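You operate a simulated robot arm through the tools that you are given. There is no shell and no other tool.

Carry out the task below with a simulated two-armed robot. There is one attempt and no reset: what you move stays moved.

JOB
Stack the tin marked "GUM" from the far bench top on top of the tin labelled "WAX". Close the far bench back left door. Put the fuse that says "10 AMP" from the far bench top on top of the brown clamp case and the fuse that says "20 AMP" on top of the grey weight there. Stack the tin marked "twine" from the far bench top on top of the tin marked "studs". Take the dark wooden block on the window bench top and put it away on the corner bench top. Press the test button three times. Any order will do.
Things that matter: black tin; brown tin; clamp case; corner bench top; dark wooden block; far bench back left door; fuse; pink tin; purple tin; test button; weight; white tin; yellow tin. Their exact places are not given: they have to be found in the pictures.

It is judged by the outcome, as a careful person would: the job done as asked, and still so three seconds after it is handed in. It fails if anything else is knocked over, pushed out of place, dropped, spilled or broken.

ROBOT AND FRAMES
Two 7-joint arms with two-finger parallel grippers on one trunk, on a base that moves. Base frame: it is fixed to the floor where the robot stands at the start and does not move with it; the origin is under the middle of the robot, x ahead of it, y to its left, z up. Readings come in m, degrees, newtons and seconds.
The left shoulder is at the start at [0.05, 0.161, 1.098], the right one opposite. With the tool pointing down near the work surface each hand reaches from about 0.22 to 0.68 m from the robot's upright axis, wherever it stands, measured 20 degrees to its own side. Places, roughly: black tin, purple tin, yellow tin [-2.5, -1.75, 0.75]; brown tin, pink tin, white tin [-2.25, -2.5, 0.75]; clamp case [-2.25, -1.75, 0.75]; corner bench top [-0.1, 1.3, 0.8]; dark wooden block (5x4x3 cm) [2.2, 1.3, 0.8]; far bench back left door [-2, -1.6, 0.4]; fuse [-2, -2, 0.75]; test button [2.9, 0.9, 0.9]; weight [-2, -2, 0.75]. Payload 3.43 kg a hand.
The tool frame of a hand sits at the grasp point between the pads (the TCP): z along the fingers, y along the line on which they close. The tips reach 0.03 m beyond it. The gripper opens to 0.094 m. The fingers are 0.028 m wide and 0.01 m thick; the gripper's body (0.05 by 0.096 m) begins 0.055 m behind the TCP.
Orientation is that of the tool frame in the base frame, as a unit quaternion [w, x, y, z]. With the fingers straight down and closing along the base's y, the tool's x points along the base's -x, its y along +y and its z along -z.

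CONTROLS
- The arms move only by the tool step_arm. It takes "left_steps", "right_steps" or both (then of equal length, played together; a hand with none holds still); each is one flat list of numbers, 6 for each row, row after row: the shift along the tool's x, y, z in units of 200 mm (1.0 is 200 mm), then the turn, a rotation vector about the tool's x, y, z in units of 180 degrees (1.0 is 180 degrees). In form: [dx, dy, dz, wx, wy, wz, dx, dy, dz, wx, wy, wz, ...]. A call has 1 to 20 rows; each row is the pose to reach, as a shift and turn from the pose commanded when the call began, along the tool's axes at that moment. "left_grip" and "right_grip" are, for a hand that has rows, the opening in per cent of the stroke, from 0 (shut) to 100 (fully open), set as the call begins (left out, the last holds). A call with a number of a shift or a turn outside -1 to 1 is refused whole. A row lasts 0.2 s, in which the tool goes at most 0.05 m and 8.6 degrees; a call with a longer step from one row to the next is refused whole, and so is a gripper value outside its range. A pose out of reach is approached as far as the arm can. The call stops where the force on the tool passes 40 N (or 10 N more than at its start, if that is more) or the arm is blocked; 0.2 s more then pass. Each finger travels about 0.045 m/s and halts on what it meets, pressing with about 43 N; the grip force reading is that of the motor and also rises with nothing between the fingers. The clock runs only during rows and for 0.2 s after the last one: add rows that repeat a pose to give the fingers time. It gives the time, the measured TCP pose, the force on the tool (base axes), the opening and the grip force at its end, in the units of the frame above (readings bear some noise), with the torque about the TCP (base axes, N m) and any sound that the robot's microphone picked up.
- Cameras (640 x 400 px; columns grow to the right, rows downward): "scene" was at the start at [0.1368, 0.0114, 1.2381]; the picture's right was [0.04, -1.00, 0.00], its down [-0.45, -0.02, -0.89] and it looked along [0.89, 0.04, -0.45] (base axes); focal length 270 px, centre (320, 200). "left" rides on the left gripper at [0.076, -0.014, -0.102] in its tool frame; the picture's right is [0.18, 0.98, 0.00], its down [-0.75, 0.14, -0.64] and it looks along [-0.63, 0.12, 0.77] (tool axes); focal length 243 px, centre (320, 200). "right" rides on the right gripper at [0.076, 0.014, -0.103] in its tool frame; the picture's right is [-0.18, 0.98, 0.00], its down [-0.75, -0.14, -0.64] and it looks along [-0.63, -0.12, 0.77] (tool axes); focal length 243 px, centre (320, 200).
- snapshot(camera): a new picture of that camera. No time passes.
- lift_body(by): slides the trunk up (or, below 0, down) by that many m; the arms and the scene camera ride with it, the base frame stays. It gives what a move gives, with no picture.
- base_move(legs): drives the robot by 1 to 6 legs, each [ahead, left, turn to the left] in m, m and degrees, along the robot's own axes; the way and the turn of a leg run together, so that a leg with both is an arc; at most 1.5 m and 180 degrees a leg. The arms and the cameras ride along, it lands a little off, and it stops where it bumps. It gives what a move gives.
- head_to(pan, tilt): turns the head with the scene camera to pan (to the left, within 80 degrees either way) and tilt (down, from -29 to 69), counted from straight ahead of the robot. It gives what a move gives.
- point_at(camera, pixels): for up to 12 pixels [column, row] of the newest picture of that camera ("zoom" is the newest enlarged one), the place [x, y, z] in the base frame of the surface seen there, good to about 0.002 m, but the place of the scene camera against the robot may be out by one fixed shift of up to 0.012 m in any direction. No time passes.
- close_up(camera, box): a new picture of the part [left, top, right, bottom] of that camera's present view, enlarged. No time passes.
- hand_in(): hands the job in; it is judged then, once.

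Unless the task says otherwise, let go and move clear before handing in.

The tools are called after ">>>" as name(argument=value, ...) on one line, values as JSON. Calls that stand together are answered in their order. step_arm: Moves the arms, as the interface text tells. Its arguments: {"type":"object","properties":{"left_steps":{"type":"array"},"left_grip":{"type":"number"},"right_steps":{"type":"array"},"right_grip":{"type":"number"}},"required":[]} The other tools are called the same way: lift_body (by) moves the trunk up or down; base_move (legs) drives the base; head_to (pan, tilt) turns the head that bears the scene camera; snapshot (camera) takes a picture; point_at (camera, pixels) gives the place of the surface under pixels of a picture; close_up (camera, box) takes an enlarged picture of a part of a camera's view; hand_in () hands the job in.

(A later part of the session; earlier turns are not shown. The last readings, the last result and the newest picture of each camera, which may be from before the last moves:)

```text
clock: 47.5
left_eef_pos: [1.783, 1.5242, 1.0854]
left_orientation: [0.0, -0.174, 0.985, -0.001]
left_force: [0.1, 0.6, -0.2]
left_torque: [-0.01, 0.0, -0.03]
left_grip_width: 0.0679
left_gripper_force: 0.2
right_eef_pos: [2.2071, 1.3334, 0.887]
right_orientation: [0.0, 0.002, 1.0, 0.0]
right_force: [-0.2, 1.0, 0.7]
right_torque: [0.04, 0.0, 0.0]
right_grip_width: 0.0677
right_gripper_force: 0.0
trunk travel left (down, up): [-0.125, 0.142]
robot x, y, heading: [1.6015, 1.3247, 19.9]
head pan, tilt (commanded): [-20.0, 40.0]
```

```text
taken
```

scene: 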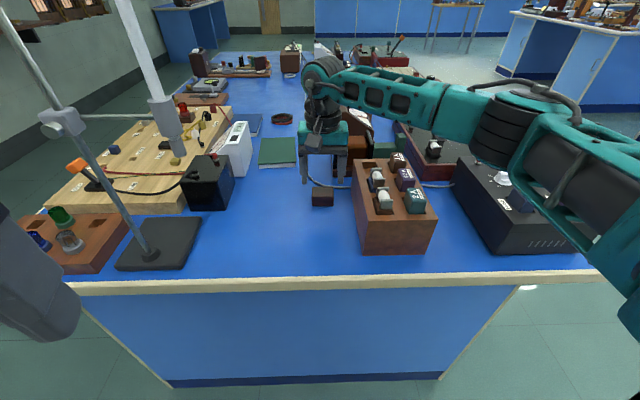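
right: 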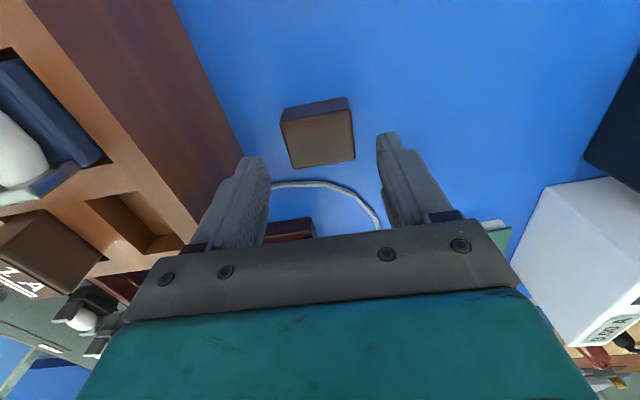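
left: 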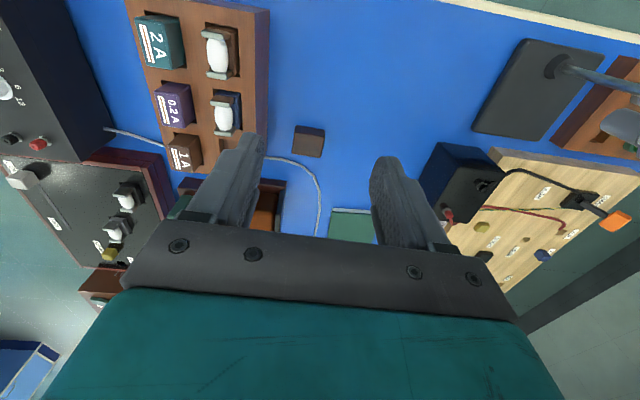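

The block (320,135) projects right where it should between the fingers. Descend to z≈0.837 and close.

>>> step_arm(right_steps=[0, 0, 0.125, 0, 0, 0, 0, 0, 0.245, 0, 0, 0])

>>> step_arm(right_steps=[0, 0, 0, 0, 0, 0, 0, 0, 0, 0, 0, 0, 0, 0, 0, 0, 0, 0, 0, 0, 0, 0, 0, 0], right_grip=0)

>>> snapshot(camera="right")

```text
clock: 48.1
left_eef_pos: [1.7822, 1.5239, 1.0856]
left_orientation: [0.0, -0.174, 0.985, 0.0]
left_force: [0.0, -0.6, -0.1]
left_torque: [-0.01, -0.05, 0.02]
left_grip_width: 0.0674
left_gripper_force: 0.0
right_eef_pos: [2.2069, 1.3315, 0.8394]
right_orientation: [-0.002, 0.002, 1.0, 0.001]
right_force: [0.4, 0.6, 0.3]
right_torque: [0.04, -0.02, 0.0]
right_grip_width: 0.0676
right_gripper_force: 0.1
trunk travel left (down, up): [-0.125, 0.142]
robot x, y, heading: [1.6009, 1.3251, 19.7]
head pan, tilt (commanded): [-20.0, 40.0]
```

```text
clock: 49.1
left_eef_pos: [1.7817, 1.5236, 1.0859]
left_orientation: [0.001, -0.174, 0.985, 0.0]
left_force: [-0.6, -0.9, 0.1]
left_torque: [0.01, 0.03, 0.01]
left_grip_width: 0.0679
left_gripper_force: 0.0
right_eef_pos: [2.2071, 1.3338, 0.8389]
right_orientation: [0.0, 0.0, 1.0, 0.002]
right_force: [-0.3, 0.3, 0.8]
right_torque: [0.02, -0.02, -0.03]
right_grip_width: 0.0487
right_gripper_force: 42.6
trunk travel left (down, up): [-0.125, 0.142]
robot x, y, heading: [1.5951, 1.3229, 19.8]
head pan, tilt (commanded): [-20.0, 40.0]
```

```text
taken
```

right: 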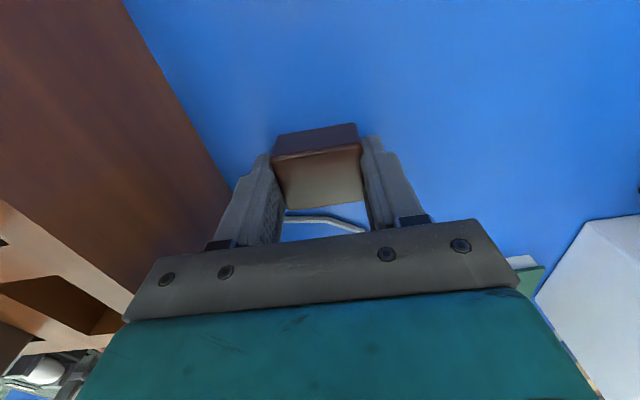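

The grip holds on a 4.87 cm width at 42.6 N. Lift 0.2 m, then retract.

>>> step_arm(right_steps=[0, 0, -0.2, 0, 0, 0, 0, 0, -0.4, 0, 0, 0, 0, 0, -0.6, 0, 0, 0, 0, 0, -0.8, 0, 0, 0, 0, 0, -1.0, 0, 0, 0, 0.2, 0, -1.0, 0, 0, 0, 0.4, 0, -1.0, 0, 0, 0, 0.6, 0, -1.0, 0, 0, 0, 0.8, 0, -1.0, 0, 0, 0])

>>> step_arm(right_steps=[0.2, 0, 0, 0, 0, 0, 0.4, 0, 0, 0, 0, 0, 0.6, 0, 0, 0, 0, 0, 0.75, 0, 0, 0, 0, 0])

>>> snapshot(camera="right")

>>> head_to(pan=80, tilt=35)

>>> snapshot(camera="scene")

```text
clock: 51.1
left_eef_pos: [1.7825, 1.524, 1.0861]
left_orientation: [0.001, -0.174, 0.985, 0.0]
left_force: [0.7, -0.5, 0.2]
left_torque: [-0.01, -0.01, 0.0]
left_grip_width: 0.0678
left_gripper_force: 0.0
right_eef_pos: [2.0464, 1.3354, 1.0373]
right_orientation: [-0.001, 0.002, 1.0, 0.001]
right_force: [-0.5, -0.6, 0.2]
right_torque: [-0.07, -0.03, 0.03]
right_grip_width: 0.0486
right_gripper_force: 43.2
trunk travel left (down, up): [-0.125, 0.142]
robot x, y, heading: [1.5976, 1.3258, 19.8]
head pan, tilt (commanded): [-20.0, 40.0]
```

```text
clock: 52.1
left_eef_pos: [1.7825, 1.5239, 1.0856]
left_orientation: [0.001, -0.174, 0.985, 0.0]
left_force: [-0.3, -0.6, 0.3]
left_torque: [0.04, -0.01, 0.03]
left_grip_width: 0.0679
left_gripper_force: 0.2
right_eef_pos: [1.8975, 1.3342, 1.0391]
right_orientation: [0.0, 0.002, 1.0, 0.001]
right_force: [0.0, 0.0, -0.5]
right_torque: [0.0, -0.03, -0.05]
right_grip_width: 0.0487
right_gripper_force: 43.3
trunk travel left (down, up): [-0.125, 0.142]
robot x, y, heading: [1.6028, 1.3247, 19.9]
head pan, tilt (commanded): [-20.0, 40.0]
```

```text
taken
```

right: 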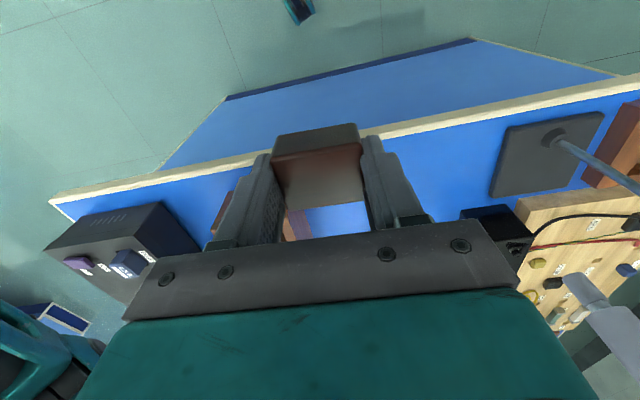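

```text
clock: 53.9
left_eef_pos: [1.7829, 1.5244, 1.0846]
left_orientation: [0.001, -0.174, 0.985, 0.001]
left_force: [0.4, 0.3, -0.1]
left_torque: [-0.01, 0.01, -0.02]
left_grip_width: 0.0679
left_gripper_force: 0.2
right_eef_pos: [1.8969, 1.3329, 1.0386]
right_orientation: [0.0, 0.001, 1.0, 0.001]
right_force: [0.7, 0.2, -0.5]
right_torque: [-0.01, 0.02, 0.01]
right_grip_width: 0.049
right_gripper_force: 43.3
trunk travel left (down, up): [-0.125, 0.142]
robot x, y, heading: [1.5989, 1.3261, 19.8]
head pan, tilt (commanded): [80.0, 35.0]
```

```text
taken
```

scene: 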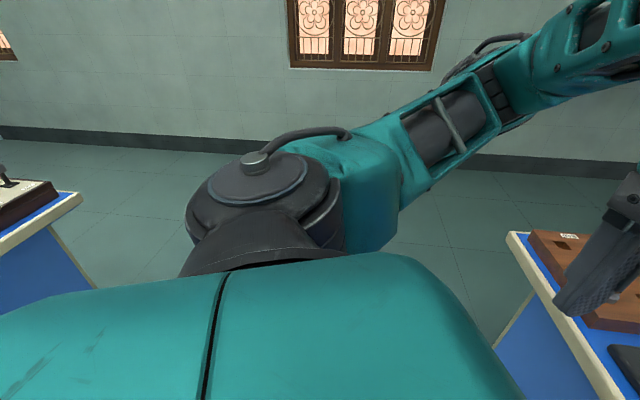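

The block is held. I'll back away from the window bench to the aisle's middle and turn to face the corner bench.

>>> base_move(legs=[[-0.22, -0.06, 0], [0, 0, 160]])

>>> head_to(pan=0, tilt=35)

>>> snapshot(camera="scene")

>>> snapshot(camera="right")

```text
clock: 62.1
left_eef_pos: [1.1671, 1.0706, 1.0853]
left_orientation: [-0.001, 1.0, -0.003, -0.001]
left_force: [0.0, -0.1, 0.7]
left_torque: [0.0, 0.02, 0.02]
left_grip_width: 0.0675
left_gripper_force: 0.0
right_eef_pos: [1.1257, 1.2885, 1.0392]
right_orientation: [0.001, 0.984, -0.179, 0.0]
right_force: [0.6, 0.2, -0.9]
right_torque: [-0.02, -0.02, 0.01]
right_grip_width: 0.0484
right_gripper_force: 43.6
trunk travel left (down, up): [-0.125, 0.142]
robot x, y, heading: [1.4112, 1.1931, 179.4]
head pan, tilt (commanded): [80.0, 35.0]
```

```text
clock: 63.7
left_eef_pos: [1.1674, 1.0707, 1.0849]
left_orientation: [-0.001, 1.0, -0.004, -0.002]
left_force: [-0.9, 0.5, -0.1]
left_torque: [0.01, 0.04, 0.03]
left_grip_width: 0.0677
left_gripper_force: 0.0
right_eef_pos: [1.1261, 1.2898, 1.0387]
right_orientation: [0.0, 0.984, -0.179, 0.0]
right_force: [-0.4, -0.7, -0.4]
right_torque: [0.0, 0.0, 0.04]
right_grip_width: 0.0486
right_gripper_force: 43.5
trunk travel left (down, up): [-0.125, 0.142]
robot x, y, heading: [1.408, 1.1909, 179.4]
head pan, tilt (commanded): [0.0, 35.0]
```

```text
taken
```

scene: 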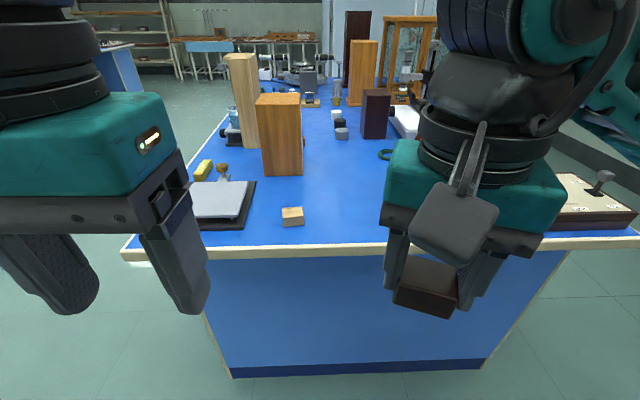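

```text
taken
```

right: 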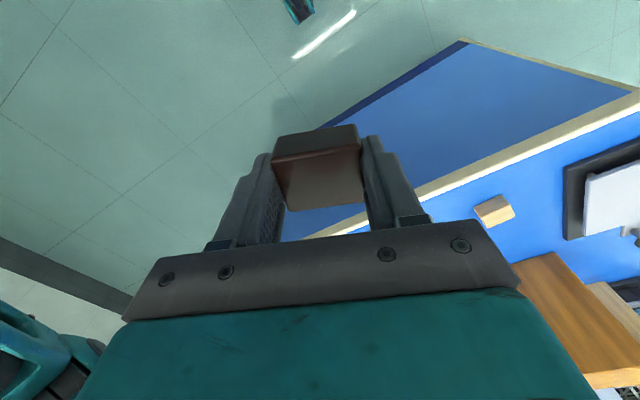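

There's free blue bench top around scene (345,200) between the light block (292,215) and the items at right. I'll measure it.

>>> point_at(camera="scene", pixels=[[345, 205], [345, 180], [360, 220], [292, 216], [384, 155], [350, 246], [300, 175], [370, 140], [330, 160], [395, 225]])

>>> head_to(pan=-35, tilt=35)

>>> snapshot(camera="scene")

```text
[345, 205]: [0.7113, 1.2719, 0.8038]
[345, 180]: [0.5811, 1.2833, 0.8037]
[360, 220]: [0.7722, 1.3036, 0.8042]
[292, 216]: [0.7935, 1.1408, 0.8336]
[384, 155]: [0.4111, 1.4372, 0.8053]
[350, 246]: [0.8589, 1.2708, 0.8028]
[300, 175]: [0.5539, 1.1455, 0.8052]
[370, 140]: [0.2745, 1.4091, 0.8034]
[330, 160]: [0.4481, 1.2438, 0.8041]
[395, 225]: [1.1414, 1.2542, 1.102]
```

```text
clock: 64.7
left_eef_pos: [1.1668, 1.0703, 1.0853]
left_orientation: [0.001, 1.0, -0.004, 0.0]
left_force: [0.2, -0.8, 0.2]
left_torque: [-0.01, 0.01, -0.03]
left_grip_width: 0.0678
left_gripper_force: 0.0
right_eef_pos: [1.1263, 1.2889, 1.0382]
right_orientation: [0.001, 0.984, -0.178, -0.001]
right_force: [-0.1, 0.5, -0.1]
right_torque: [0.05, 0.03, 0.04]
right_grip_width: 0.0486
right_gripper_force: 43.4
trunk travel left (down, up): [-0.125, 0.142]
robot x, y, heading: [1.409, 1.1937, 179.4]
head pan, tilt (commanded): [-35.0, 35.0]
```

```text
taken
```

scene: 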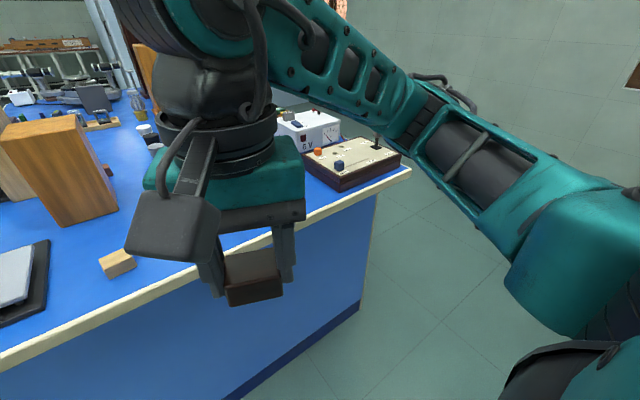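

A free spot exists around (0.75, 1.26), but I can't see the disc device behind the hand. I'll nudge forward 0.08 m, raise and advance the right hand while squaring the wrist, then look with its camera.

>>> base_move(legs=[[0.08, 0, 0]])

>>> step_arm(right_steps=[-0.1, 0.04, -0.1, 0, 0, -0.028, -0.25, 0.1, -0.2, 0, 0, -0.057, -0.38, 0.16, -0.3, 0, 0, -0.086, -0.5, 0.21, -0.4, 0, 0, -0.115])

>>> snapshot(camera="right")

>>> head_to(pan=-10, tilt=35)

>>> snapshot(camera="scene")

```text
clock: 65.8
left_eef_pos: [1.0844, 1.0704, 1.0847]
left_orientation: [0.0, 1.0, -0.004, 0.0]
left_force: [0.2, -1.0, 0.3]
left_torque: [0.02, -0.01, 0.0]
left_grip_width: 0.0678
left_gripper_force: 0.1
right_eef_pos: [1.045, 1.2891, 1.0399]
right_orientation: [0.0, 0.984, -0.177, 0.001]
right_force: [-0.6, -0.6, -0.7]
right_torque: [0.01, -0.04, -0.02]
right_grip_width: 0.0487
right_gripper_force: 42.8
trunk travel left (down, up): [-0.125, 0.142]
robot x, y, heading: [1.3261, 1.1951, 179.5]
head pan, tilt (commanded): [-35.0, 35.0]
```

```text
clock: 66.8
left_eef_pos: [1.0857, 1.0728, 1.0858]
left_orientation: [0.0, 1.0, -0.003, -0.001]
left_force: [-1.2, 0.8, 0.4]
left_torque: [-0.03, 0.02, 0.01]
left_grip_width: 0.0677
left_gripper_force: 0.0
right_eef_pos: [0.9375, 1.2855, 1.12]
right_orientation: [0.001, 1.0, 0.002, 0.0]
right_force: [-1.2, 1.0, -0.1]
right_torque: [0.08, 0.0, 0.02]
right_grip_width: 0.0488
right_gripper_force: 43.0
trunk travel left (down, up): [-0.125, 0.142]
robot x, y, heading: [1.3282, 1.1949, 179.6]
head pan, tilt (commanded): [-35.0, 35.0]
```

```text
taken
```

right: 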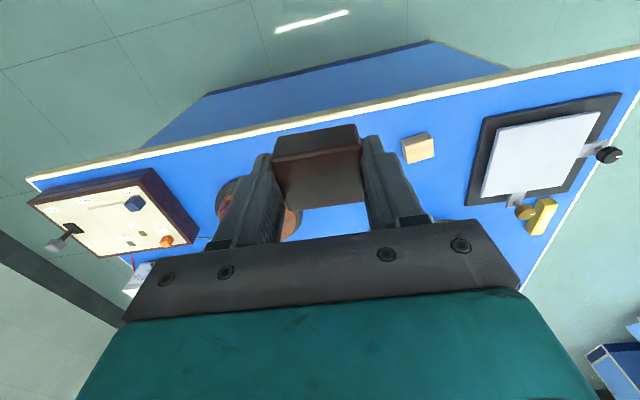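

```text
clock: 67.7
left_eef_pos: [1.0856, 1.0712, 1.0852]
left_orientation: [0.001, 1.0, -0.003, 0.0]
left_force: [-0.5, -1.0, 0.2]
left_torque: [-0.03, 0.03, 0.0]
left_grip_width: 0.0676
left_gripper_force: 0.1
right_eef_pos: [0.9383, 1.2859, 1.1189]
right_orientation: [0.0, 1.0, 0.001, -0.001]
right_force: [-0.5, -0.6, -0.4]
right_torque: [0.01, 0.0, -0.03]
right_grip_width: 0.0487
right_gripper_force: 42.8
trunk travel left (down, up): [-0.125, 0.142]
robot x, y, heading: [1.3296, 1.1943, 179.4]
head pan, tilt (commanded): [-10.0, 35.0]
```

```text
taken
```

scene: 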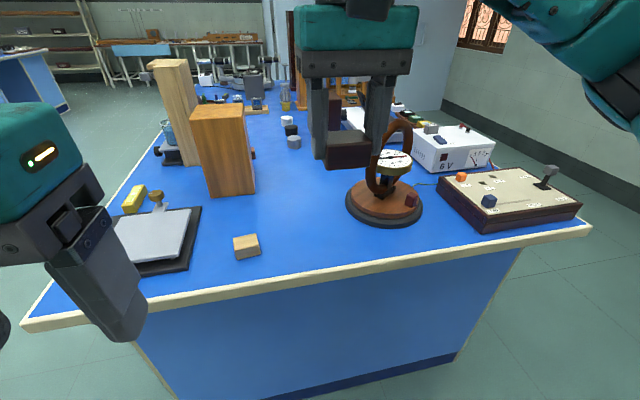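

Now the disc device is visible at (385,200). I'll measure it and the gap to the light block (247,246).

>>> point_at(camera="scene", pixels=[[347, 207], [384, 225], [420, 215], [261, 243], [247, 240], [300, 225], [300, 250], [310, 205], [255, 190], [395, 125], [345, 195]])

```text
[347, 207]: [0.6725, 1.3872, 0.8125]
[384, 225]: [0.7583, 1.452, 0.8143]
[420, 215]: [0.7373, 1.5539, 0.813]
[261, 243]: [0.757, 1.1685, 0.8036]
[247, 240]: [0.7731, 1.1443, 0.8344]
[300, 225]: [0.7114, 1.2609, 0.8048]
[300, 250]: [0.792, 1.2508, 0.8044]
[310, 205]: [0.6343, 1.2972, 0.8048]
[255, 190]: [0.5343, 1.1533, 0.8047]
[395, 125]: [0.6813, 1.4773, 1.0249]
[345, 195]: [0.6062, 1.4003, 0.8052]
```

The gap at (0.72, 1.27) is clear on both sides (block edge y 1.168, disc edge y 1.385). Moving over it.

>>> step_arm(right_steps=[-0.2, 0.016, 0.0, 0, 0, 0, -0.4, 0.032, 0.0, 0, 0, 0, -0.6, 0.048, 0, 0, 0, 0, -0.8, 0.064, 0.0, 0, 0, 0, -1.0, 0.08, 0.0, 0, 0, 0])

>>> step_arm(right_steps=[-0.08, 0, 0.2, 0, 0, 0, -0.08, 0, 0.4, 0, 0, 0, -0.08, 0, 0.6, 0, 0, 0, -0.08, 0, 0.8, 0, 0, 0, -0.08, 0, 1.0, 0, 0, 0])

>>> snapshot(camera="scene")

>>> snapshot(camera="right")

```text
clock: 68.8
left_eef_pos: [1.086, 1.0722, 1.0855]
left_orientation: [0.0, 1.0, -0.004, 0.0]
left_force: [0.7, 0.7, 0.1]
left_torque: [-0.04, 0.0, -0.02]
left_grip_width: 0.0677
left_gripper_force: 0.0
right_eef_pos: [0.7466, 1.2685, 1.1191]
right_orientation: [0.0, 1.0, 0.004, -0.001]
right_force: [0.2, 0.4, 0.3]
right_torque: [-0.01, 0.01, 0.02]
right_grip_width: 0.0486
right_gripper_force: 43.2
right hand out of reach, approached as far as the arm can: row 5
trunk travel left (down, up): [-0.125, 0.142]
robot x, y, heading: [1.3284, 1.1925, 179.3]
head pan, tilt (commanded): [-10.0, 35.0]
```

```text
clock: 70.0
left_eef_pos: [1.085, 1.0711, 1.0844]
left_orientation: [0.0, 1.0, -0.004, 0.0]
left_force: [1.1, -0.8, 0.2]
left_torque: [-0.04, 0.0, -0.01]
left_grip_width: 0.0678
left_gripper_force: 0.1
right_eef_pos: [0.7291, 1.2664, 0.9177]
right_orientation: [0.002, 1.0, 0.001, 0.0]
right_force: [0.0, -0.9, 0.0]
right_torque: [0.02, 0.02, -0.02]
right_grip_width: 0.0488
right_gripper_force: 42.8
trunk travel left (down, up): [-0.125, 0.142]
robot x, y, heading: [1.3234, 1.1927, 179.7]
head pan, tilt (commanded): [-10.0, 35.0]
```

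```text
taken
```

scene: 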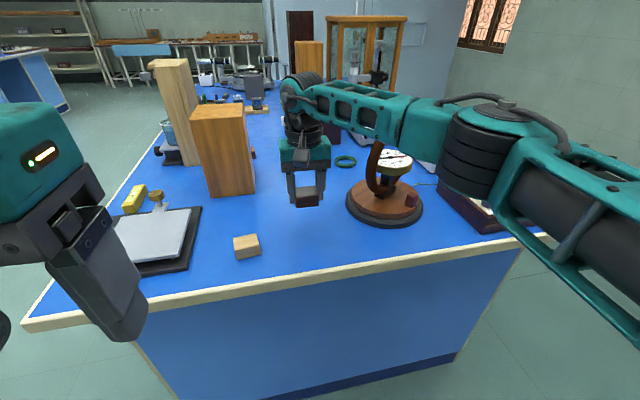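

```text
taken
```

right: 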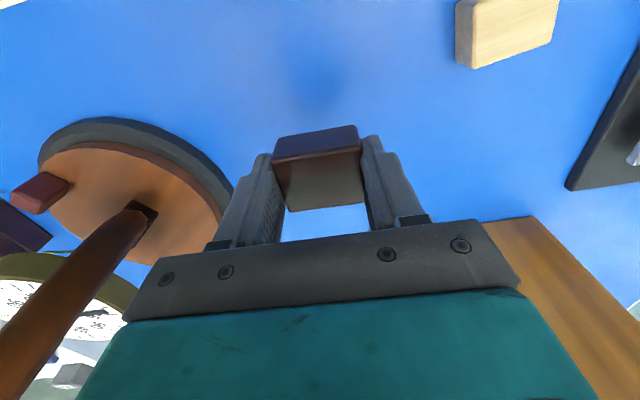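

Hand is at (0.729,1.266,0.918). The forearm overlaps the hoop (378,160) in view, so I'll check clearance before lowering.

>>> point_at(camera="scene", pixels=[[376, 150], [380, 170], [380, 135], [400, 150], [360, 125], [430, 150], [305, 203], [480, 190], [410, 140]])

>>> head_to(pan=-30, tilt=25)

>>> snapshot(camera="scene")

```text
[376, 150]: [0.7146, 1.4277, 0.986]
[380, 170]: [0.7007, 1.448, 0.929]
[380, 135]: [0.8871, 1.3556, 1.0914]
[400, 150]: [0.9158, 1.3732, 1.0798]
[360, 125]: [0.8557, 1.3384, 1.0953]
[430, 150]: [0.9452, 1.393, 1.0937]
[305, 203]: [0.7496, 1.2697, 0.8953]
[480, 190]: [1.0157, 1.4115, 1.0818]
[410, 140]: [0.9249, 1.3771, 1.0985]
```

```text
clock: 70.9
left_eef_pos: [1.0859, 1.0713, 1.0852]
left_orientation: [0.0, 1.0, -0.004, -0.002]
left_force: [0.3, 0.5, -0.7]
left_torque: [0.04, -0.01, -0.02]
left_grip_width: 0.068
left_gripper_force: 0.1
right_eef_pos: [0.7287, 1.2659, 0.9185]
right_orientation: [0.0, 1.0, 0.002, -0.001]
right_force: [0.3, -0.5, -1.2]
right_torque: [0.01, -0.04, 0.01]
right_grip_width: 0.0486
right_gripper_force: 43.3
trunk travel left (down, up): [-0.125, 0.142]
robot x, y, heading: [1.328, 1.1873, 179.5]
head pan, tilt (commanded): [-30.0, 25.0]
```

```text
taken
```

scene: 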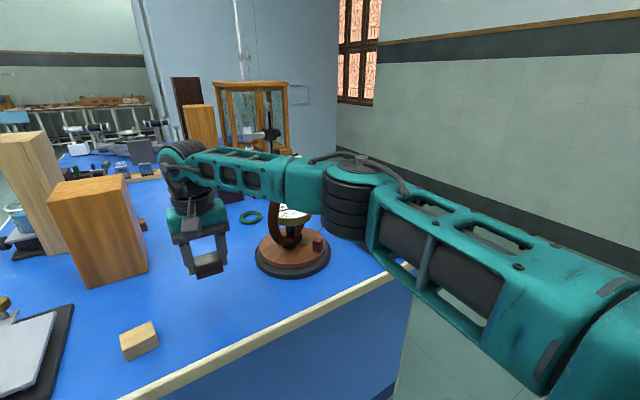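

Forearm's far side is ~0.1 m from the hoop. I'll lower to just above the surface, then creep down.

>>> step_arm(right_steps=[0, 0, 0.15, 0, 0, 0, 0, 0, 0.3, 0, 0, 0, 0, 0, 0.355, 0, 0, 0])

>>> step_arm(right_steps=[0, 0, 0.01, 0, 0, 0, 0, 0, 0.02, 0, 0, 0])

>>> snapshot(camera="right")

>>> close_up(camera="scene", box=[110, 180, 350, 330])

```text
clock: 71.7
left_eef_pos: [1.085, 1.0703, 1.0851]
left_orientation: [0.0, 1.0, -0.003, -0.001]
left_force: [0.0, -0.1, 0.9]
left_torque: [-0.02, -0.04, -0.01]
left_grip_width: 0.0677
left_gripper_force: 0.0
right_eef_pos: [0.7314, 1.2689, 0.8469]
right_orientation: [0.002, 1.0, 0.002, 0.0]
right_force: [0.6, 0.4, 0.7]
right_torque: [0.0, -0.01, 0.0]
right_grip_width: 0.0488
right_gripper_force: 42.6
trunk travel left (down, up): [-0.125, 0.142]
robot x, y, heading: [1.328, 1.1922, 179.4]
head pan, tilt (commanded): [-30.0, 25.0]
```

```text
clock: 72.3
left_eef_pos: [1.085, 1.0707, 1.0853]
left_orientation: [0.001, 1.0, -0.004, -0.002]
left_force: [0.2, 0.1, -0.3]
left_torque: [0.06, 0.0, -0.05]
left_grip_width: 0.0675
left_gripper_force: 0.1
right_eef_pos: [0.7316, 1.2693, 0.8438]
right_orientation: [0.001, 1.0, 0.002, -0.001]
right_force: [0.0, -0.2, 0.2]
right_torque: [0.01, -0.02, -0.04]
right_grip_width: 0.0487
right_gripper_force: 42.5
trunk travel left (down, up): [-0.125, 0.142]
robot x, y, heading: [1.3275, 1.1903, 179.3]
head pan, tilt (commanded): [-30.0, 25.0]
```

```text
taken
```

right: 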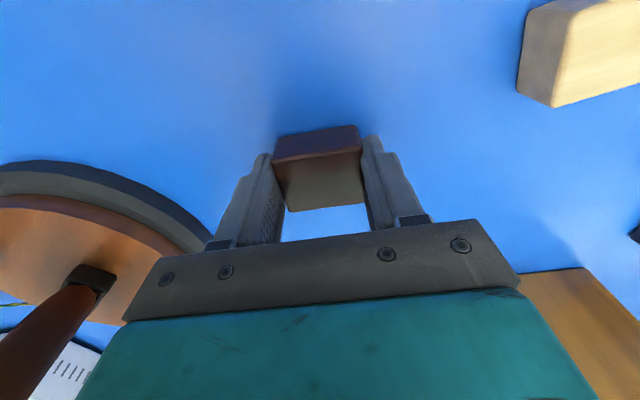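

```text
2.67 times, centred on (230, 255) of scene
```

zoom: 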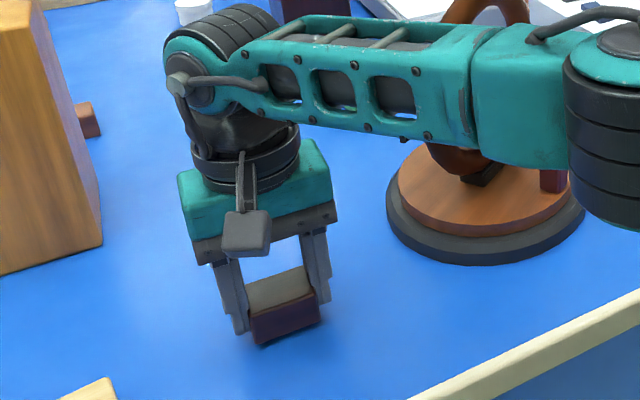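

No contact yet at z=0.844; creeping down until contact.

>>> step_arm(right_steps=[0, 0, 0.01, 0, 0, 0, 0, 0, 0.02, 0, 0, 0, 0, 0, 0.03, 0, 0, 0])

```text
clock: 73.1
left_eef_pos: [1.0859, 1.0715, 1.086]
left_orientation: [0.0, 1.0, -0.004, -0.001]
left_force: [0.0, 0.1, 0.6]
left_torque: [0.0, -0.01, 0.02]
left_grip_width: 0.0676
left_gripper_force: 0.0
right_eef_pos: [0.7313, 1.2702, 0.8385]
right_orientation: [0.001, 1.0, 0.002, 0.0]
right_force: [-0.5, 0.9, 0.7]
right_torque: [0.02, 0.02, 0.02]
right_grip_width: 0.0483
right_gripper_force: 43.3
trunk travel left (down, up): [-0.125, 0.142]
robot x, y, heading: [1.3268, 1.1929, 179.6]
head pan, tilt (commanded): [-30.0, 25.0]
```

>>> step_arm(right_steps=[0, 0, 0.01, 0, 0, 0, 0, 0, 0.01, 0, 0, 0])

```text
clock: 73.7
left_eef_pos: [1.0876, 1.0723, 1.0849]
left_orientation: [0.0, 1.0, -0.003, 0.0]
left_force: [0.2, -0.1, -0.2]
left_torque: [0.02, -0.02, 0.02]
left_grip_width: 0.0676
left_gripper_force: 0.1
right_eef_pos: [0.732, 1.2685, 0.8373]
right_orientation: [0.002, 1.0, 0.002, -0.002]
right_force: [-1.6, -0.1, 11.8]
right_torque: [0.11, -0.03, 0.01]
right_grip_width: 0.0488
right_gripper_force: 42.9
trunk travel left (down, up): [-0.125, 0.142]
robot x, y, heading: [1.3258, 1.1942, 179.4]
head pan, tilt (commanded): [-30.0, 25.0]
```

Contact: upward force 11.8 N at z=0.837, so the block sits on the bench. I'll open to 70% and raise straight up.

>>> step_arm(right_steps=[0, 0, 0, 0, 0, 0, 0, 0, 0, 0, 0, 0, 0, 0, 0, 0, 0, 0], right_grip=70)

>>> step_arm(right_steps=[0, 0, -0.15, 0, 0, 0, 0, 0, -0.35, 0, 0, 0, 0, 0, -0.55, 0, 0, 0, 0, 0, -0.75, 0, 0, 0, 0, 0, -0.95, 0, 0, 0, 0.2, 0, -0.95, 0, 0, 0, 0.4, 0, -0.95, 0, 0, 0, 0.6, 0, -0.95, 0, 0, 0, 0.8, 0, -0.95, 0, 0, 0, 1.0, 0, -0.95, 0, 0, 0])

>>> head_to(pan=-10, tilt=35)

>>> snapshot(camera="scene")

```text
clock: 74.5
left_eef_pos: [1.0863, 1.0713, 1.0847]
left_orientation: [0.001, 1.0, -0.003, -0.001]
left_force: [-0.2, 0.4, -0.2]
left_torque: [0.03, -0.02, 0.02]
left_grip_width: 0.0675
left_gripper_force: 0.0
right_eef_pos: [0.7314, 1.2699, 0.8354]
right_orientation: [0.001, 1.0, 0.002, 0.0]
right_force: [0.3, 0.2, -0.2]
right_torque: [0.01, 0.01, 0.02]
right_grip_width: 0.0658
right_gripper_force: 0.0
trunk travel left (down, up): [-0.125, 0.142]
robot x, y, heading: [1.3258, 1.1925, 179.3]
head pan, tilt (commanded): [-30.0, 25.0]
```

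```text
clock: 76.7
left_eef_pos: [1.086, 1.0727, 1.084]
left_orientation: [-0.001, 1.0, -0.003, -0.001]
left_force: [-0.1, 0.5, -0.4]
left_torque: [0.02, -0.01, 0.01]
left_grip_width: 0.0675
left_gripper_force: 0.1
right_eef_pos: [0.9327, 1.2722, 1.0261]
right_orientation: [0.0, 1.0, 0.001, 0.0]
right_force: [-0.4, 0.2, 0.2]
right_torque: [0.0, 0.0, -0.04]
right_grip_width: 0.0661
right_gripper_force: 0.1
trunk travel left (down, up): [-0.125, 0.142]
robot x, y, heading: [1.3285, 1.1931, 179.4]
head pan, tilt (commanded): [-30.0, 25.0]
```

```text
clock: 77.5
left_eef_pos: [1.086, 1.0698, 1.0857]
left_orientation: [0.0, 1.0, -0.003, 0.0]
left_force: [1.4, 1.0, 0.0]
left_torque: [0.01, -0.02, 0.03]
left_grip_width: 0.0678
left_gripper_force: 0.0
right_eef_pos: [0.9319, 1.273, 1.0261]
right_orientation: [0.001, 1.0, 0.001, 0.0]
right_force: [0.0, -0.4, 0.1]
right_torque: [0.03, 0.02, 0.02]
right_grip_width: 0.0658
right_gripper_force: 0.1
trunk travel left (down, up): [-0.125, 0.142]
robot x, y, heading: [1.3281, 1.1935, 179.3]
head pan, tilt (commanded): [-10.0, 35.0]
```

```text
taken
```

scene: 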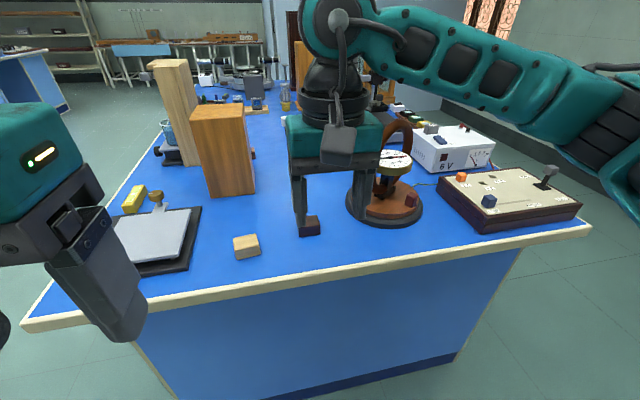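

The dark block stands on the corner bench at (309,226), nothing else disturbed. I'll tuck the right hand in, then drive out of the aisle toward the test button.

>>> step_arm(right_steps=[0.2, -0.03, -0.08, 0, 0, 0, 0.4, -0.06, -0.16, 0, 0, 0, 0.6, -0.1, -0.25, 0, 0, 0])

>>> base_move(legs=[[-0.1, 0, 0], [0, 0.95, 0]])

>>> base_move(legs=[[0, 0, -90]])

>>> head_to(pan=-40, tilt=20)

>>> snapshot(camera="scene")

```text
clock: 78.3
left_eef_pos: [1.0874, 1.0711, 1.0855]
left_orientation: [0.0, 1.0, -0.004, 0.0]
left_force: [0.2, 0.0, -0.6]
left_torque: [-0.01, 0.01, 0.01]
left_grip_width: 0.0675
left_gripper_force: 0.1
right_eef_pos: [1.0539, 1.2906, 1.0752]
right_orientation: [0.001, 1.0, 0.002, 0.0]
right_force: [0.0, 0.1, 0.1]
right_torque: [0.0, 0.0, 0.02]
right_grip_width: 0.0658
right_gripper_force: 0.0
trunk travel left (down, up): [-0.125, 0.142]
robot x, y, heading: [1.3268, 1.1918, 179.4]
head pan, tilt (commanded): [-10.0, 35.0]
```

```text
clock: 87.9
left_eef_pos: [1.1706, 0.1089, 1.0847]
left_orientation: [0.0, 1.0, -0.008, -0.001]
left_force: [0.0, 0.8, -0.7]
left_torque: [-0.01, -0.02, -0.03]
left_grip_width: 0.0677
left_gripper_force: 0.0
right_eef_pos: [1.1397, 0.3287, 1.0763]
right_orientation: [0.001, 1.0, -0.003, 0.0]
right_force: [-0.5, 0.2, -1.3]
right_torque: [0.0, 0.0, 0.0]
right_grip_width: 0.0657
right_gripper_force: 0.0
trunk travel left (down, up): [-0.125, 0.142]
robot x, y, heading: [1.412, 0.2293, 179.0]
head pan, tilt (commanded): [-10.0, 35.0]
```

```text
clock: 92.1
left_eef_pos: [1.2963, 0.4712, 1.0864]
left_orientation: [0.0, -0.7, 0.714, 0.001]
left_force: [0.2, 0.2, -0.1]
left_torque: [0.01, 0.0, 0.02]
left_grip_width: 0.0678
left_gripper_force: 0.1
right_eef_pos: [1.5171, 0.4993, 1.0757]
right_orientation: [-0.001, -0.702, 0.712, 0.001]
right_force: [0.0, -0.1, 0.1]
right_torque: [-0.04, 0.02, -0.01]
right_grip_width: 0.066
right_gripper_force: 0.0
trunk travel left (down, up): [-0.125, 0.142]
robot x, y, heading: [1.4124, 0.2271, 88.7]
head pan, tilt (commanded): [-10.0, 35.0]
```

```text
clock: 93.0
left_eef_pos: [1.2971, 0.4716, 1.086]
left_orientation: [0.0, -0.699, 0.715, 0.001]
left_force: [-0.1, -0.1, -0.5]
left_torque: [0.0, -0.01, 0.0]
left_grip_width: 0.0678
left_gripper_force: 0.1
right_eef_pos: [1.5172, 0.4992, 1.0756]
right_orientation: [-0.001, -0.702, 0.712, 0.001]
right_force: [-1.0, 0.3, -0.7]
right_torque: [-0.01, 0.0, -0.01]
right_grip_width: 0.0659
right_gripper_force: 0.0
trunk travel left (down, up): [-0.125, 0.142]
robot x, y, heading: [1.4152, 0.2282, 88.5]
head pan, tilt (commanded): [-40.0, 20.0]
```

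```text
taken
```

scene: 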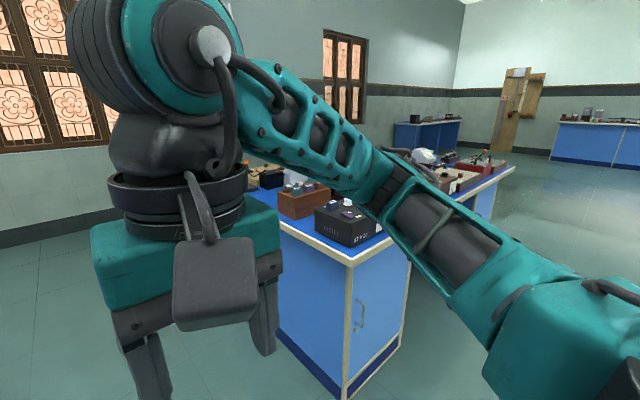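

Now facing the window side. I'll drive sideways to the right about 1.3 m along the bench front.

>>> base_move(legs=[[-0.03, -1.3, 1]])

>>> head_to(pan=0, tilt=30)

>>> snapshot(camera="scene")

>>> head_to(pan=-30, tilt=30)

>>> snapshot(camera="scene")

```text
clock: 104.7
left_eef_pos: [2.5899, 0.4248, 1.085]
left_orientation: [-0.001, 0.709, -0.705, 0.0]
left_force: [0.5, 0.7, 1.9]
left_torque: [-0.03, 0.02, -0.01]
left_grip_width: 0.0678
left_gripper_force: 0.1
right_eef_pos: [2.8105, 0.4614, 1.076]
right_orientation: [0.001, 0.713, -0.701, -0.001]
right_force: [-0.7, 0.7, -0.3]
right_torque: [0.0, -0.01, 0.02]
right_grip_width: 0.0656
right_gripper_force: 0.0
trunk travel left (down, up): [-0.125, 0.142]
robot x, y, heading: [2.7144, 0.1835, 90.5]
head pan, tilt (commanded): [-40.0, 20.0]
```

```text
clock: 105.8
left_eef_pos: [2.5909, 0.4261, 1.0856]
left_orientation: [0.001, 0.71, -0.704, -0.001]
left_force: [0.3, 0.8, 0.0]
left_torque: [-0.02, 0.02, 0.02]
left_grip_width: 0.0677
left_gripper_force: 0.0
right_eef_pos: [2.8106, 0.4617, 1.0754]
right_orientation: [0.001, 0.712, -0.702, 0.0]
right_force: [-0.3, 0.7, 0.4]
right_torque: [0.03, -0.02, -0.02]
right_grip_width: 0.0658
right_gripper_force: 0.1
trunk travel left (down, up): [-0.125, 0.142]
robot x, y, heading: [2.7148, 0.1884, 90.3]
head pan, tilt (commanded): [0.0, 30.0]
```

```text
taken
```

scene: 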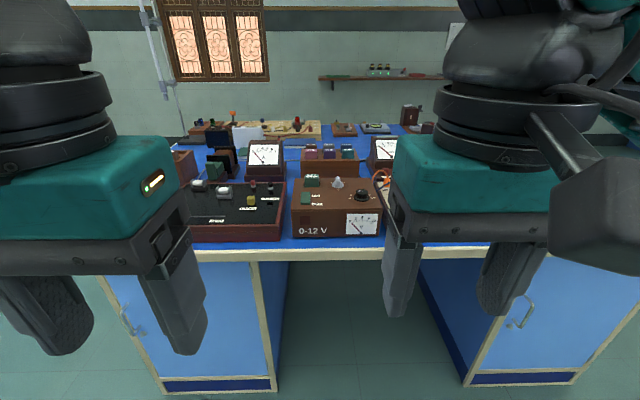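

```text
clock: 106.7
left_eef_pos: [2.5921, 0.4255, 1.0861]
left_orientation: [0.0, 0.71, -0.705, 0.0]
left_force: [-0.5, -0.2, 0.9]
left_torque: [0.03, -0.02, -0.03]
left_grip_width: 0.0678
left_gripper_force: 0.1
right_eef_pos: [2.8109, 0.4613, 1.0768]
right_orientation: [0.0, 0.713, -0.701, -0.001]
right_force: [-0.4, -0.7, -0.7]
right_torque: [0.04, -0.01, 0.01]
right_grip_width: 0.0658
right_gripper_force: 0.0
trunk travel left (down, up): [-0.125, 0.142]
robot x, y, heading: [2.7147, 0.184, 90.2]
head pan, tilt (commanded): [-30.0, 30.0]
```

```text
taken
```

scene: 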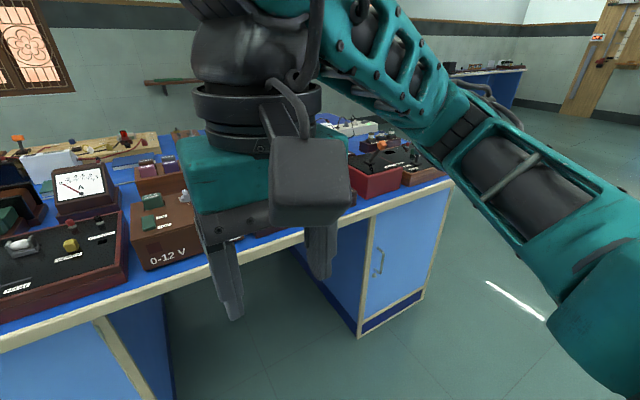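

The right hand hides the area around x≈2.9. I'll look with the right wrist camera.

>>> snapshot(camera="right")

>>> lift_body(by=0.14)

>>> step_arm(right_steps=[0, 0.2, 0, 0, 0, 0, 0, 0.4, 0, 0, 0, 0, 0, 0.6, 0, 0, 0, 0, 0, 0.8, 0, 0, 0, 0])

>>> head_to(pan=-10, tilt=40)

>>> snapshot(camera="scene")

```text
taken
```

right: 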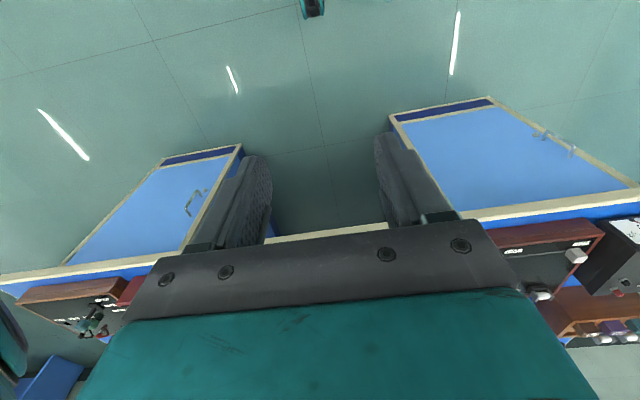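

```text
clock: 108.4
left_eef_pos: [2.5912, 0.4259, 1.2265]
left_orientation: [-0.001, 0.709, -0.705, 0.0]
left_force: [-0.7, 0.2, -0.7]
left_torque: [-0.01, 0.01, 0.0]
left_grip_width: 0.0676
left_gripper_force: 0.1
right_eef_pos: [2.81, 0.4616, 1.2167]
right_orientation: [0.001, 0.713, -0.701, -0.001]
right_force: [-0.6, -0.2, 0.3]
right_torque: [0.02, 0.0, 0.01]
right_grip_width: 0.0657
right_gripper_force: 0.1
trunk travel left (down, up): [-0.265, 0.002]
robot x, y, heading: [2.7167, 0.1857, 90.3]
head pan, tilt (commanded): [-30.0, 30.0]
```

```text
clock: 109.3
left_eef_pos: [2.5868, 0.4268, 1.2268]
left_orientation: [0.003, 0.713, -0.701, -0.007]
left_force: [-14.4, -1.9, 1.6]
left_torque: [0.11, -1.35, 0.18]
left_grip_width: 0.0673
left_gripper_force: 0.1
right_eef_pos: [2.6844, 0.4588, 1.2144]
right_orientation: [-0.005, 0.713, -0.701, 0.003]
right_force: [13.5, 1.0, -1.3]
right_torque: [-0.06, 1.37, 0.23]
right_grip_width: 0.0655
right_gripper_force: 0.0
trunk travel left (down, up): [-0.265, 0.002]
robot x, y, heading: [2.7158, 0.1823, 90.4]
head pan, tilt (commanded): [-30.0, 30.0]
stopped in row 4 (left hand): the force on the tool passed its limit at 91 N (the readings are from after the stop); the commanded pose is now the measured one
```

```text
clock: 110.1
left_eef_pos: [2.5863, 0.427, 1.2253]
left_orientation: [0.003, 0.714, -0.7, -0.007]
left_force: [-32.5, -1.4, 3.1]
left_torque: [0.13, -3.07, 0.44]
left_grip_width: 0.0669
left_gripper_force: 0.0
right_eef_pos: [2.6828, 0.4592, 1.214]
right_orientation: [-0.005, 0.713, -0.701, 0.004]
right_force: [32.4, 0.8, -1.4]
right_torque: [-0.05, 3.21, 0.52]
right_grip_width: 0.0657
right_gripper_force: 0.1
trunk travel left (down, up): [-0.265, 0.002]
robot x, y, heading: [2.7158, 0.1873, 90.1]
head pan, tilt (commanded): [-10.0, 40.0]
```

```text
taken
```

scene: 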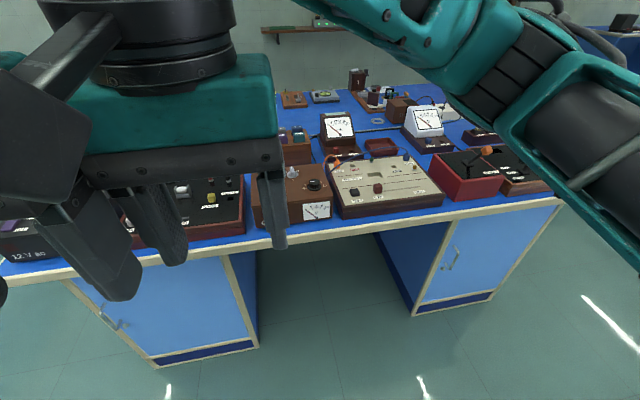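

I sent the right hand toward the left hand by mistake (tool +y is the robot's left) and they touched; nothing on the bench was involved. I'll move the right hand back right.

>>> step_arm(right_steps=[0, -0.15, 0, 0, 0, 0, 0, -0.3, 0, 0, 0, 0])

>>> snapshot(camera="scene")

>>> close_up(camera="scene", box=[240, 60, 560, 260])

```text
clock: 110.7
left_eef_pos: [2.5871, 0.4272, 1.2265]
left_orientation: [0.002, 0.713, -0.701, -0.007]
left_force: [-0.1, 1.6, 0.2]
left_torque: [0.01, 0.0, 0.03]
left_grip_width: 0.0676
left_gripper_force: 0.1
right_eef_pos: [2.7435, 0.4597, 1.2158]
right_orientation: [-0.003, 0.714, -0.7, 0.002]
right_force: [0.6, -0.1, 0.5]
right_torque: [0.0, 0.02, 0.02]
right_grip_width: 0.0658
right_gripper_force: 0.0
trunk travel left (down, up): [-0.265, 0.002]
robot x, y, heading: [2.7151, 0.1838, 90.2]
head pan, tilt (commanded): [-10.0, 40.0]
```

```text
taken
```

scene: 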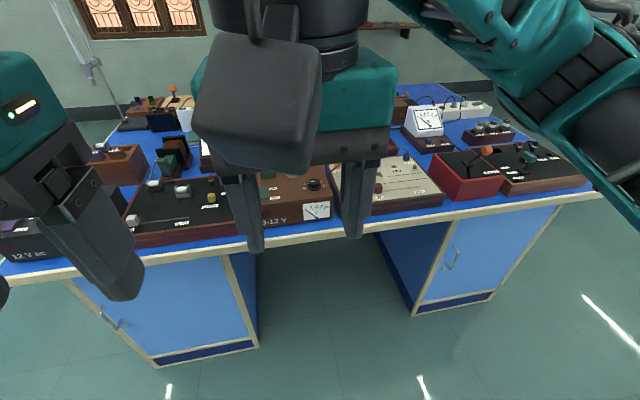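

```text
2.00 times, centred on (400, 160) of scene
```

zoom: 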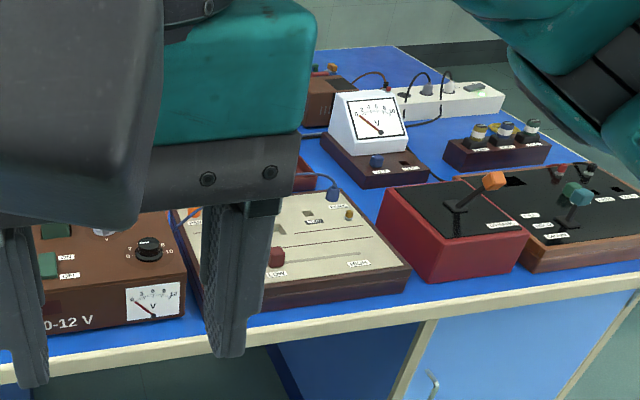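

I'll spread the two hands apart to free the view, and shift the base right 0.15 m.

>>> step_arm(right_steps=[0, -0.2, 0, 0, 0, 0, 0, -0.4, 0, 0, 0, 0, 0, -0.6, 0, 0, 0, 0, 0, -0.8, 0, 0, 0, 0], left_steps=[0, 0.15, 0, 0, 0, 0, 0, 0.3, 0, 0, 0, 0, 0, 0.45, 0, 0, 0, 0, 0, 0.6, 0, 0, 0, 0])

>>> base_move(legs=[[0, -0.15, 0]])

>>> head_to(pan=0, tilt=40)

>>> snapshot(camera="scene")

>>> close_up(camera="scene", box=[200, 120, 440, 270])

```text
clock: 111.7
left_eef_pos: [2.466, 0.4227, 1.2274]
left_orientation: [0.002, 0.712, -0.702, -0.007]
left_force: [-0.4, 0.3, 0.4]
left_torque: [0.02, -0.02, 0.0]
left_grip_width: 0.0678
left_gripper_force: 0.0
right_eef_pos: [2.9033, 0.4614, 1.2163]
right_orientation: [-0.005, 0.714, -0.7, 0.001]
right_force: [-0.1, -0.2, 0.5]
right_torque: [0.0, 0.02, 0.02]
right_grip_width: 0.0659
right_gripper_force: 0.0
trunk travel left (down, up): [-0.265, 0.002]
robot x, y, heading: [2.719, 0.1849, 90.4]
head pan, tilt (commanded): [-10.0, 40.0]
```

```text
clock: 113.7
left_eef_pos: [2.6137, 0.4249, 1.2254]
left_orientation: [0.002, 0.714, -0.7, -0.006]
left_force: [0.1, -0.5, 0.8]
left_torque: [-0.03, 0.0, -0.04]
left_grip_width: 0.0675
left_gripper_force: 0.1
right_eef_pos: [3.0508, 0.4641, 1.2163]
right_orientation: [-0.004, 0.714, -0.7, 0.003]
right_force: [0.6, -0.6, 0.1]
right_torque: [0.02, 0.03, -0.03]
right_grip_width: 0.0658
right_gripper_force: 0.1
trunk travel left (down, up): [-0.265, 0.002]
robot x, y, heading: [2.8674, 0.1849, 90.5]
head pan, tilt (commanded): [-10.0, 40.0]
```

```text
clock: 114.4
left_eef_pos: [2.6137, 0.4235, 1.2278]
left_orientation: [0.003, 0.714, -0.7, -0.005]
left_force: [-0.1, 1.0, -0.2]
left_torque: [-0.02, -0.01, -0.01]
left_grip_width: 0.0679
left_gripper_force: 0.0
right_eef_pos: [3.05, 0.4628, 1.215]
right_orientation: [-0.004, 0.714, -0.7, 0.002]
right_force: [-0.1, -0.1, -0.3]
right_torque: [0.0, 0.01, 0.0]
right_grip_width: 0.0657
right_gripper_force: 0.0
trunk travel left (down, up): [-0.265, 0.002]
robot x, y, heading: [2.8634, 0.1855, 90.5]
head pan, tilt (commanded): [0.0, 40.0]
```

```text
taken
```

scene: 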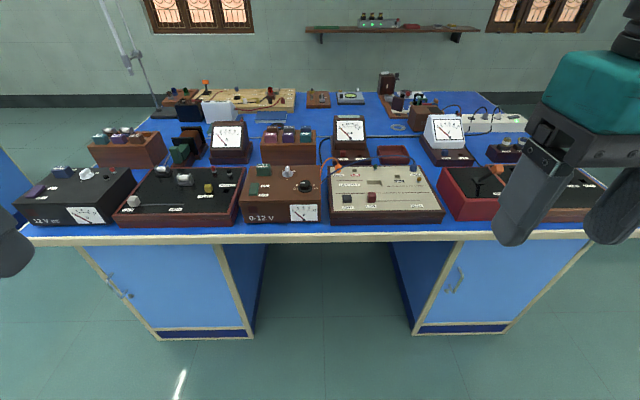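

```text
2.67 times, centred on (320, 195) of scene
```

zoom: 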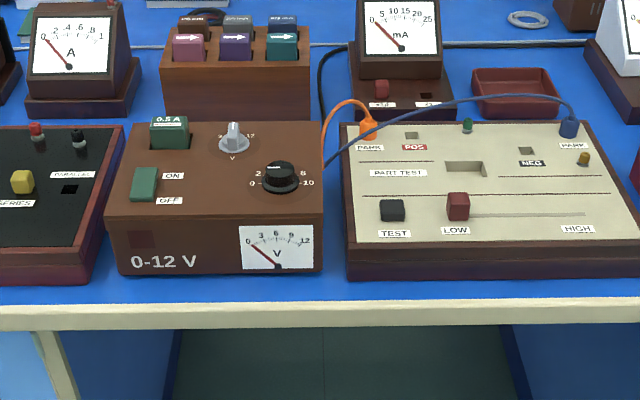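

The "TEST" button is the black square at zoom (392,210), with a LOW/HIGH slider knob to its right. I'll get a bigger view and its coordinates.

>>> close_up(camera="scene", box=[325, 160, 405, 220])

>>> point_at(camera="scene", pixels=[[347, 198], [347, 196], [342, 202], [371, 196], [340, 204], [355, 204], [338, 165], [331, 165], [305, 187], [330, 220], [347, 184]])

```text
6.67 times, centred on (365, 190) of scene
```

zoom: 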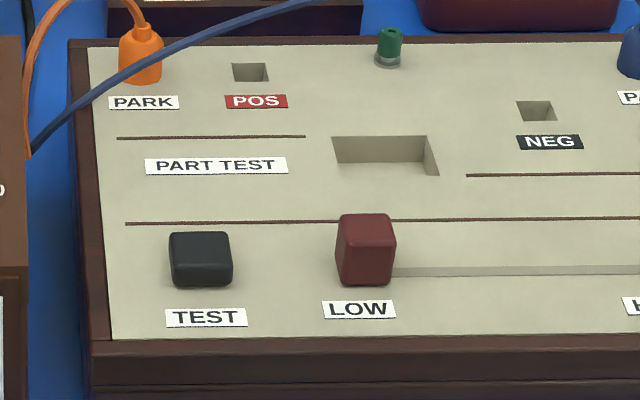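

```text
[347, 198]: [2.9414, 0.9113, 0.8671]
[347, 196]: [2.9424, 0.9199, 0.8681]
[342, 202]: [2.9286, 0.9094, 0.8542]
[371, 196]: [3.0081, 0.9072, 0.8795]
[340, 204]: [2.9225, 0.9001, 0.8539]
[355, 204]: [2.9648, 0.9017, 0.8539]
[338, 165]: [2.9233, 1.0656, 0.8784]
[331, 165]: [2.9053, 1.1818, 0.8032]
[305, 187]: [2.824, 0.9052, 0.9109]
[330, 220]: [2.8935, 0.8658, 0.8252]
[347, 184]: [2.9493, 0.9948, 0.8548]
```

>>> point_at(camera="zoom", pixels=[[200, 235], [200, 248], [200, 258], [200, 266], [200, 275], [176, 248], [227, 248], [180, 262], [225, 262], [366, 225], [366, 240], [345, 240]])

```text
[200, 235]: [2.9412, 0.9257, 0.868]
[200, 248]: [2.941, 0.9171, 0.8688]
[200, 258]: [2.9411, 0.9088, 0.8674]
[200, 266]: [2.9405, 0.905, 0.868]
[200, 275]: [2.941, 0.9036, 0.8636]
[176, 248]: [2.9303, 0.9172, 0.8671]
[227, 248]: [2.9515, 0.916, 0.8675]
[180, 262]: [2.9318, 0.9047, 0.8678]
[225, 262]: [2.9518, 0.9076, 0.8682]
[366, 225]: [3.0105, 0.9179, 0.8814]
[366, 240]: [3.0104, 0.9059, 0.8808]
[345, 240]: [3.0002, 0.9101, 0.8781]
```

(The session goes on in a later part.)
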